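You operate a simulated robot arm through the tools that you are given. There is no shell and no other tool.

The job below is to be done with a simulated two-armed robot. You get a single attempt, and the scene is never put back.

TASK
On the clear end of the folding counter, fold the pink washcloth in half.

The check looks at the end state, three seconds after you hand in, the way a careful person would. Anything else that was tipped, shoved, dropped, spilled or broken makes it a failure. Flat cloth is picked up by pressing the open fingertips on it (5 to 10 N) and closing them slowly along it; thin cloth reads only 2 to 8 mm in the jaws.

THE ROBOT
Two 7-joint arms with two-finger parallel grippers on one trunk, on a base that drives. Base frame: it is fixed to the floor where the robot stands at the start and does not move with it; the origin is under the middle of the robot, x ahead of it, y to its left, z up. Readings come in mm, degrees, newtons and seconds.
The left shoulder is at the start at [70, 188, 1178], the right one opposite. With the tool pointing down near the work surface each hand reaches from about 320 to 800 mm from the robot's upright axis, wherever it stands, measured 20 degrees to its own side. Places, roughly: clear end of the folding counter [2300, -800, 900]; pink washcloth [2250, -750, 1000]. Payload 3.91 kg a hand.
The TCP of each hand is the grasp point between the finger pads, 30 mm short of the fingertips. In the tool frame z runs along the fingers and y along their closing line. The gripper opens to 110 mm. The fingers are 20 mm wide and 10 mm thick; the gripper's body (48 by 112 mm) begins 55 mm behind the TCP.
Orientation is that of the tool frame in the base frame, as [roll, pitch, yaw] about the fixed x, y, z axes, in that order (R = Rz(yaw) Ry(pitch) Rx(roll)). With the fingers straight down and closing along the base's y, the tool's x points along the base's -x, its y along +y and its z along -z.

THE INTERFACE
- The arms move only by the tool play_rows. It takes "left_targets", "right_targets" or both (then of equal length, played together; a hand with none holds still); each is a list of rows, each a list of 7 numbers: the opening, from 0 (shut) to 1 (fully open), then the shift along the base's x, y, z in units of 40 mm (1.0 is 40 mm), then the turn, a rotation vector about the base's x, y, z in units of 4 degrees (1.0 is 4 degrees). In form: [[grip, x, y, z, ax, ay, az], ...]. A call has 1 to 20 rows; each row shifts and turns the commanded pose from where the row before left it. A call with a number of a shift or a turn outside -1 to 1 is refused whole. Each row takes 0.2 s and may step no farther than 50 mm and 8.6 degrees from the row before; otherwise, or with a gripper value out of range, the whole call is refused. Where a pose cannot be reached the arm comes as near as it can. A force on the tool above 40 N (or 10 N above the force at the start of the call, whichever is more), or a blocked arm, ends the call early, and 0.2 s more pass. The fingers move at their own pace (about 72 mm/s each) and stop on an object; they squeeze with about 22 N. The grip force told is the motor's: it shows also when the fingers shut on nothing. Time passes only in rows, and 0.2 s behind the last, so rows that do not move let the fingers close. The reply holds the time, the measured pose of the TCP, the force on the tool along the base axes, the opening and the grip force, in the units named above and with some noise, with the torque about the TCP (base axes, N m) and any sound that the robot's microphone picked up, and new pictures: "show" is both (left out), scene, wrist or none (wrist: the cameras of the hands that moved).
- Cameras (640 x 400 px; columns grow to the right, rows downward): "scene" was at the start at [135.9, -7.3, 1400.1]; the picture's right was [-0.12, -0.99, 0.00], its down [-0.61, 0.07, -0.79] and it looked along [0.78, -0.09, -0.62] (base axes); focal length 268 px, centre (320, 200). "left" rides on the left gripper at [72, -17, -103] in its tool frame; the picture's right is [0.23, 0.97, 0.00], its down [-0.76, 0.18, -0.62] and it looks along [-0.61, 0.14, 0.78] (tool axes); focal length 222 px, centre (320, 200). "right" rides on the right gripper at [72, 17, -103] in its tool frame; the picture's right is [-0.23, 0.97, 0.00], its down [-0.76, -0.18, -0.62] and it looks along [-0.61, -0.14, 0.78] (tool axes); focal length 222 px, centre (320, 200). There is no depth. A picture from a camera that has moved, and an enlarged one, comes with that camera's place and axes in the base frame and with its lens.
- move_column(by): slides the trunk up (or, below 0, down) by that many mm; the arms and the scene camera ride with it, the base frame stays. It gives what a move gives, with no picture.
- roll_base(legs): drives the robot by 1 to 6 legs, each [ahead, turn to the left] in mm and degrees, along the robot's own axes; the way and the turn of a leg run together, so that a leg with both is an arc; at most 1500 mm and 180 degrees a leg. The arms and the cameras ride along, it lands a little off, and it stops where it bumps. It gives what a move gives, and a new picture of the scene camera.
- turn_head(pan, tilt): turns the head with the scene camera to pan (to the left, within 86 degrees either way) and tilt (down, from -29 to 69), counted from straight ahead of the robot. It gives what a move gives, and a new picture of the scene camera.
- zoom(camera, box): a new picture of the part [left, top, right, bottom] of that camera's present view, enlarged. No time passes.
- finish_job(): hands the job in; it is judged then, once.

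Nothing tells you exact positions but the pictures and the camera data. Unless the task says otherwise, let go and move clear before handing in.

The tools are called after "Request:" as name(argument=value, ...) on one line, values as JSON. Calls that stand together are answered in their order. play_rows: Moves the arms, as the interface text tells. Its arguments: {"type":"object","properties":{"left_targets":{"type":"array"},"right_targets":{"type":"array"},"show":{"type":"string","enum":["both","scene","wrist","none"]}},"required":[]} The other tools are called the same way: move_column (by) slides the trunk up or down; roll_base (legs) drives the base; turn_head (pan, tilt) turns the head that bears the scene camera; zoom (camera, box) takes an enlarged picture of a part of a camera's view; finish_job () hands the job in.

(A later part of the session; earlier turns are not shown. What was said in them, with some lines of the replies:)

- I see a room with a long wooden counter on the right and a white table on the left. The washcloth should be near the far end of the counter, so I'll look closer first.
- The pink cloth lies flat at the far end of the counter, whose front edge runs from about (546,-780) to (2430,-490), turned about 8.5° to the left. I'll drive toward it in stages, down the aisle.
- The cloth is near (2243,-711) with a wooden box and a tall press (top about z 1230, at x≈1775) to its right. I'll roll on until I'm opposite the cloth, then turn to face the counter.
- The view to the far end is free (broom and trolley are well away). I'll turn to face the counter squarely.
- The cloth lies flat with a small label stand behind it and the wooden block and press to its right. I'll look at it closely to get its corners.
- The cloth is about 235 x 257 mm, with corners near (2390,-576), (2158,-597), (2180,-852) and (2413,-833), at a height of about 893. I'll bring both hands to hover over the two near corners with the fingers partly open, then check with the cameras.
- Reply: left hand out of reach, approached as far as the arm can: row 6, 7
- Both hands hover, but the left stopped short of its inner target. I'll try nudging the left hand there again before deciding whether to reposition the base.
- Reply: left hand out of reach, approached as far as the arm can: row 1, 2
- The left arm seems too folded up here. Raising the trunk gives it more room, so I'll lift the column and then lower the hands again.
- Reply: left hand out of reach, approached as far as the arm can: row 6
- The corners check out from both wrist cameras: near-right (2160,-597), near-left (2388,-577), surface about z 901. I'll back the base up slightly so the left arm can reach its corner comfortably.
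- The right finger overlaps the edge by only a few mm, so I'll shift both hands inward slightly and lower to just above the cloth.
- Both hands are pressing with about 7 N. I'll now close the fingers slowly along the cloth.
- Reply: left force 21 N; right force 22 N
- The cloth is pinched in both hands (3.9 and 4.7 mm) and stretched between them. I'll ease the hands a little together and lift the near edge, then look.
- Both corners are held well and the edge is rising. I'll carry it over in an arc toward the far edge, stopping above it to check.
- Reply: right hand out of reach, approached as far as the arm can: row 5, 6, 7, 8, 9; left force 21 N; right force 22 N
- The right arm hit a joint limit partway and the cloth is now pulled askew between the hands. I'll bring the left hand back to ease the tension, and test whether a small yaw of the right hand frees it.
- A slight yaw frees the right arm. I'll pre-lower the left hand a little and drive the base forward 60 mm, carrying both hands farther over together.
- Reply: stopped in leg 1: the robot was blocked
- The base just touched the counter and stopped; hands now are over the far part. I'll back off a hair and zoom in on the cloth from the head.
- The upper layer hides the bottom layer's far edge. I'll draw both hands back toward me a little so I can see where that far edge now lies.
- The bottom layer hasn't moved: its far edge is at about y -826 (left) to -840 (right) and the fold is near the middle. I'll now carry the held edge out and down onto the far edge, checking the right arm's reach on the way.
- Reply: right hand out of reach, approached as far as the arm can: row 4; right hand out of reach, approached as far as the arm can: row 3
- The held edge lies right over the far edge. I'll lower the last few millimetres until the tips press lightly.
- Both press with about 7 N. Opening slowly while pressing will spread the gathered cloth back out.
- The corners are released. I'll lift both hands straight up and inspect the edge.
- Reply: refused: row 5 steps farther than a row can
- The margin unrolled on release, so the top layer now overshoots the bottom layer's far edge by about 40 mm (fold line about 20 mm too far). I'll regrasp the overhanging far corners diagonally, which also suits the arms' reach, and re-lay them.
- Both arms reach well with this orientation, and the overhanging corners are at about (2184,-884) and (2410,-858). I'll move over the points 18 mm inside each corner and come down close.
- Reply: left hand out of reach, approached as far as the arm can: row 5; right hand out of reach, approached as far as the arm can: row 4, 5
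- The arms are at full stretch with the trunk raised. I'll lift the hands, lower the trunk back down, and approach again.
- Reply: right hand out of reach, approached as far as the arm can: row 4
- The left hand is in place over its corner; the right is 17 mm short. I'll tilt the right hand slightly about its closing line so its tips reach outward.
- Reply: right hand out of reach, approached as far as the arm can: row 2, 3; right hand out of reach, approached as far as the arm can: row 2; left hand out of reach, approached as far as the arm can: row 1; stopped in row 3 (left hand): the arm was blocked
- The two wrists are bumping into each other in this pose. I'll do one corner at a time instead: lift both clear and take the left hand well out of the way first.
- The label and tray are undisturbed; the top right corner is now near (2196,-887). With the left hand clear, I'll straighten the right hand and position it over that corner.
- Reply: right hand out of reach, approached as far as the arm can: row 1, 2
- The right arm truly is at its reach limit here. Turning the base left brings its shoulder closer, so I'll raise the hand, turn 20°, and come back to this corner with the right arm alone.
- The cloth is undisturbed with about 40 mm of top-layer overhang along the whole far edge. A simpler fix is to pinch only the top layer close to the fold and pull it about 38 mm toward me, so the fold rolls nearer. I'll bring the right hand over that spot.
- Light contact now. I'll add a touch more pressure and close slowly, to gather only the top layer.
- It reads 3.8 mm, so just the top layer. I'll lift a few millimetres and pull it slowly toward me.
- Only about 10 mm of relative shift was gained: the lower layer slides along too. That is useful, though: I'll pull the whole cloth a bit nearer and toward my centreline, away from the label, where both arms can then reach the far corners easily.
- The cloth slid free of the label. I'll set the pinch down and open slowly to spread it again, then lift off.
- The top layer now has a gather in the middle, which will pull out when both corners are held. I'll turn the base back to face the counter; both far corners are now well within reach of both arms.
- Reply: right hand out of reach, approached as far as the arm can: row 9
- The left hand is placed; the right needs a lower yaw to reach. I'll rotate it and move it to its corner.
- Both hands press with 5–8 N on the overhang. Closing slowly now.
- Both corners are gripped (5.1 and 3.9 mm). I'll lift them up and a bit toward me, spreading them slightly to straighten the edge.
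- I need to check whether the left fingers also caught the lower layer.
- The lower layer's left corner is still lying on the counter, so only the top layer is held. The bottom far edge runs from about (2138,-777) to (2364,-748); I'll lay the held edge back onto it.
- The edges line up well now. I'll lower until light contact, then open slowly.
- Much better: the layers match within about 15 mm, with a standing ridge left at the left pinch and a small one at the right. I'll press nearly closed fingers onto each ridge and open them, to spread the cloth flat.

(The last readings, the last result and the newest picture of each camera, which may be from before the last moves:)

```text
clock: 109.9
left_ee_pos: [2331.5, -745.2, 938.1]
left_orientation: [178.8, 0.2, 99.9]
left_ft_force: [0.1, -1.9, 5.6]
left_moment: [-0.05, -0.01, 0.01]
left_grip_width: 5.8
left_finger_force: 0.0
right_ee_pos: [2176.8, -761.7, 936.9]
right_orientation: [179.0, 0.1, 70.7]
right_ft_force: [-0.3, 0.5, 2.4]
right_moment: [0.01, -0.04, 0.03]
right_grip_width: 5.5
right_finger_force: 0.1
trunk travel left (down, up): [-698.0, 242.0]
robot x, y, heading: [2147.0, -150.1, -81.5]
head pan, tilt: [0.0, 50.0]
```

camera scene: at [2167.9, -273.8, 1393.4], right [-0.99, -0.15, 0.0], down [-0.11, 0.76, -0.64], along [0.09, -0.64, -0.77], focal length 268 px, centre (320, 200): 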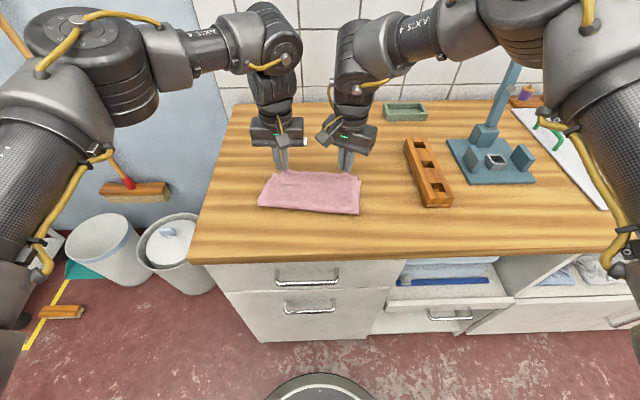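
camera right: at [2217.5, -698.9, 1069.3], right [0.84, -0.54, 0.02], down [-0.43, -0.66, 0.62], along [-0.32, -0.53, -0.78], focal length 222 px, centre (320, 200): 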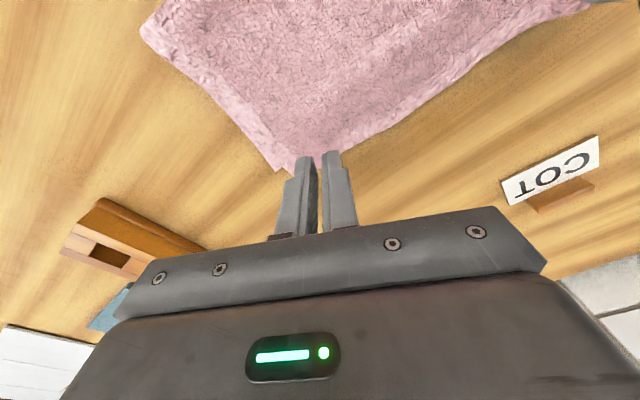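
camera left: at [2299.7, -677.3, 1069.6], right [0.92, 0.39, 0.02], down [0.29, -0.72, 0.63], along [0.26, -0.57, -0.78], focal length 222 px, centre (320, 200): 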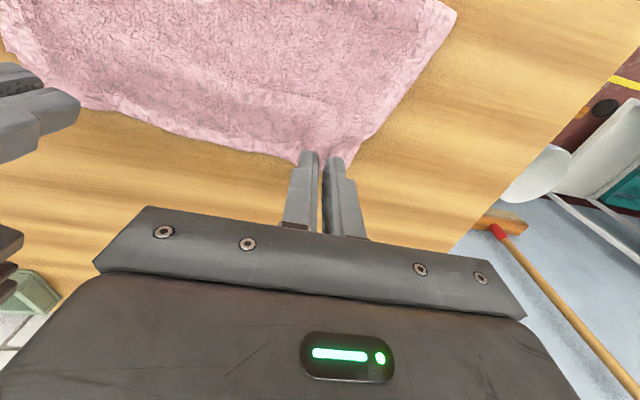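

Request:
play_rows(left_targets=[[0.07, 0, 0, -0.02, 0, 0, 0], [0.1, 0, 0, -0.02, 0, 0, 0], [0.13, 0, 0, 0, 0, 0, 0], [0.16, 0, 0, -0.02, 0, 0, 0], [0.19, 0, 0, 0, 0, 0, 0], [0.22, 0, 0, 0, 0, 0, 0], [0.25, 0, 0, 0, 0, 0, 0], [0.28, 0, 0, 0, 0, 0, 0], [0.31, 0, 0, 0, 0, 0, 0], [0.34, 0, 0, 0, 0, 0, 0], [0.37, 0, 0, 0, 0, 0, 0], [0.4, 0, 0, 0, 0, 0, 0], [0.4, 0, 0, 0, 0, 0, 0]], right_targets=[[0.07, 0, 0, -0.04, 0, 0, 0], [0.1, 0, 0, -0.02, 0, 0, 0], [0.13, 0, 0, 0, 0, 0, 0], [0.16, 0, 0, 0, 0, 0, 0], [0.19, 0, 0, 0, 0, 0, 0], [0.22, 0, 0, 0, 0, 0, 0], [0.25, 0, 0, 0, 0, 0, 0], [0.28, 0, 0, 0, 0, 0, 0], [0.31, 0, 0, 0, 0, 0, 0], [0.34, 0, 0, 0, 0, 0, 0], [0.34, 0, 0, 0, 0, 0, 0], [0.34, 0, 0, 0, 0, 0, 0], [0.34, 0, 0, 0, 0, 0, 0]], show="scene")

Request:
zoom(camera="scene", box=[225, 120, 385, 220])

```text
clock: 112.7
left_ee_pos: [2331.7, -743.8, 935.7]
left_orientation: [178.8, 0.2, 99.9]
left_ft_force: [2.6, 1.5, 6.6]
left_moment: [0.04, 0.07, -0.03]
left_grip_width: 42.6
left_finger_force: 0.0
right_ee_pos: [2177.6, -761.5, 934.7]
right_orientation: [179.0, 0.2, 70.6]
right_ft_force: [3.4, 0.0, 9.0]
right_moment: [0.14, 0.12, -0.06]
right_grip_width: 35.3
right_finger_force: 0.1
trunk travel left (down, up): [-698.0, 242.0]
robot x, y, heading: [2150.6, -149.6, -81.5]
head pan, tilt: [0.0, 50.0]
camera scene: at [2168.8, -272.5, 1393.5], right [-0.99, -0.15, 0.0], down [-0.11, 0.76, -0.64], along [0.09, -0.64, -0.77], focal length 268 px, centre (320, 200)
```

scene: 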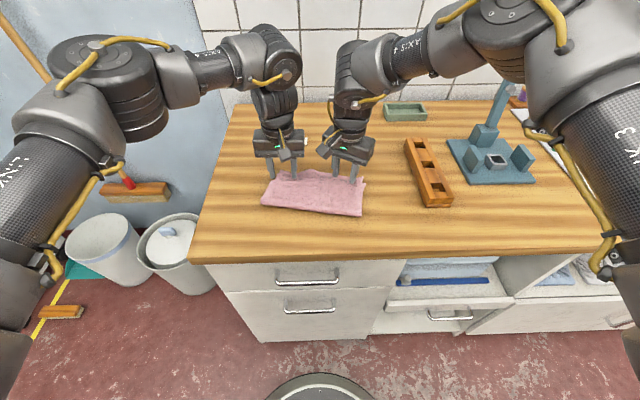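

```text
4.00 times, centred on (305, 170) of scene
camera zoom: at [2168.8, -272.5, 1393.5], right [-0.99, -0.15, 0.0], down [-0.11, 0.76, -0.64], along [0.09, -0.64, -0.77], focal length 1074 px, centre (380, 320)
```

zoom: 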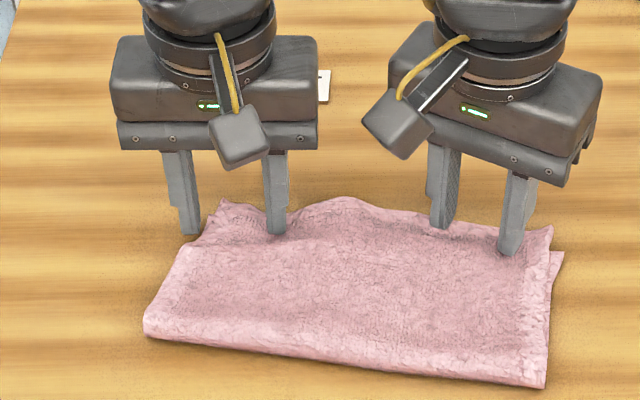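

Request:
play_rows(left_targets=[[0.4, 0, 0, 0.15, 0, 0, 0], [0.4, 0, 0, 0.4, 0, 0, 0], [0.4, 0, 0, 0.8, 0, 0, 0], [0.4, 0.3, 0, 0.9, 0, 0, 0], [0.4, 0.8, 0.2, 0.7, 0, 0, 0], [0.4, 0.9, 0.2, 0.5, 0, 0, 0], [0.4, 0.9, 0.2, 0.3, 0, 0, 0]], right_targets=[[0.34, 0, 0, 0.15, 0, 0, 0], [0.34, 0, 0, 0.4, 0, 0, 0], [0.34, 0, 0, 0.8, 0, 0, 0], [0.34, -0.3, 0, 0.9, 0, 0, 0], [0.34, -0.8, 0.2, 0.7, 0, 0, 0.5], [0.34, -0.9, 0.2, 0.5, 0, 0, 0.9], [0.34, -0.9, 0.2, 0.3, 0, 0, 0.9]])

Request:
zoom(camera="scene", box=[225, 120, 385, 220])

```text
clock: 114.3
left_ee_pos: [2446.2, -721.1, 1086.3]
left_orientation: [178.8, 0.1, 99.9]
left_ft_force: [-0.2, 0.2, 0.6]
left_moment: [-0.03, 0.03, -0.04]
left_grip_width: 44.0
left_finger_force: 0.1
right_ee_pos: [2060.4, -735.5, 1086.1]
right_orientation: [179.2, 0.1, 79.9]
right_ft_force: [-0.3, 0.1, 0.5]
right_moment: [0.0, -0.02, 0.0]
right_grip_width: 37.4
right_finger_force: 0.1
trunk travel left (down, up): [-698.0, 242.0]
robot x, y, heading: [2150.6, -149.9, -81.6]
head pan, tilt: [0.0, 50.0]
camera scene: at [2167.6, -273.3, 1393.3], right [-0.99, -0.15, 0.0], down [-0.11, 0.76, -0.64], along [0.09, -0.64, -0.77], focal length 268 px, centre (320, 200)
camera right: at [2089.4, -668.1, 1190.0], right [0.92, -0.39, 0.02], down [-0.32, -0.72, 0.62], along [-0.23, -0.58, -0.78], focal length 222 px, centre (320, 200)
camera left: at [2415.3, -653.1, 1189.1], right [0.92, 0.39, 0.02], down [0.29, -0.72, 0.63], along [0.26, -0.57, -0.78], focal length 222 px, centre (320, 200)
```

scene: 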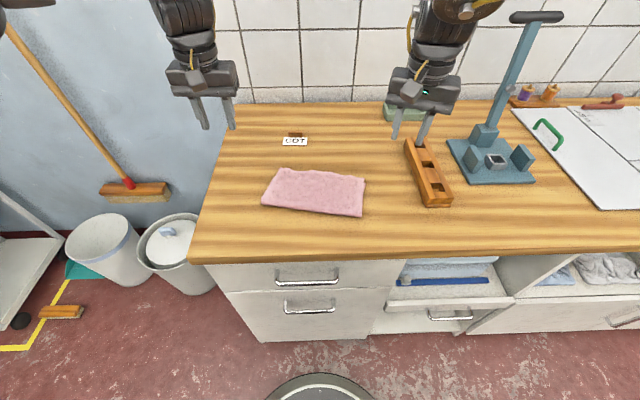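
right: 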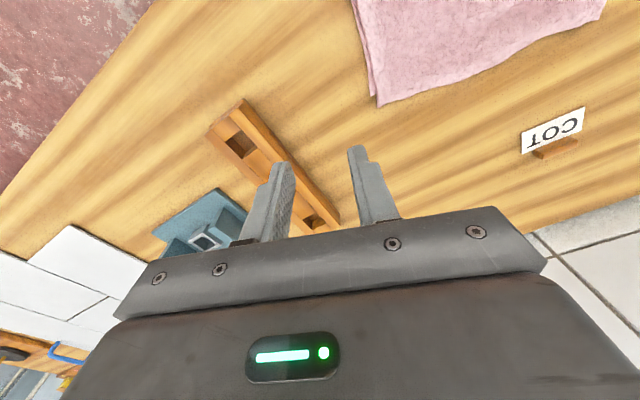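
left: 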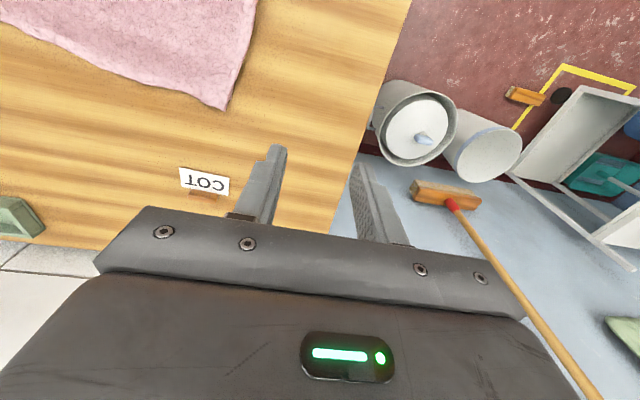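

```text
4.00 times, centred on (305, 170) of scene
camera zoom: at [2167.6, -273.3, 1393.3], right [-0.99, -0.15, 0.0], down [-0.11, 0.76, -0.64], along [0.09, -0.64, -0.77], focal length 1074 px, centre (380, 320)
```

zoom: 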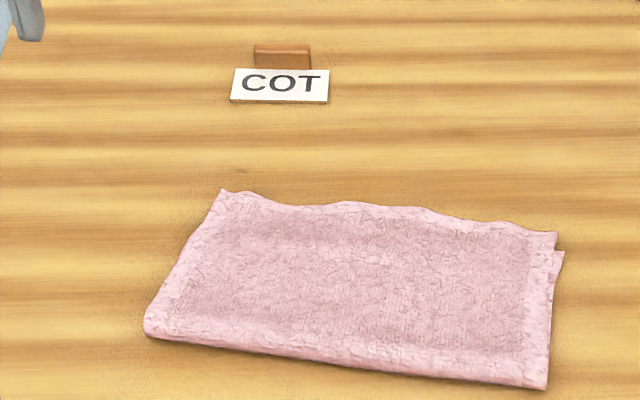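

The washcloth now lies flat and folded in half on the clear end of the counter. Its edges match within about 12–17 mm, the label, block and press are where they were, and both hands are open and clear, so I'm handing in.

Request:
finish_job()

```text
The job is handed in.
```

I folded the pink washcloth in half on the clear end of the counter and handed the job in. It lies flat, with the top layer's far edge about 12–17 mm past the bottom layer's.

- **Folding:** My first attempt left the top layer overshooting by about 40 mm. I slid the cloth a little nearer, away from the "COT" label, lifted the top layer's corners again and re-laid them. I then pressed out the two small ridges left by the fingers.
- **Position:** The cloth ended up roughly 60–70 mm nearer the counter's front edge and 40 mm to the right of where it started. It is still on the clear end.
- **Surroundings:** The base touched the counter front once while driving forward and stopped. In the pictures, the label, wooden block, press and green tray look unmoved.

Both hands were open and well above the counter when I handed in.
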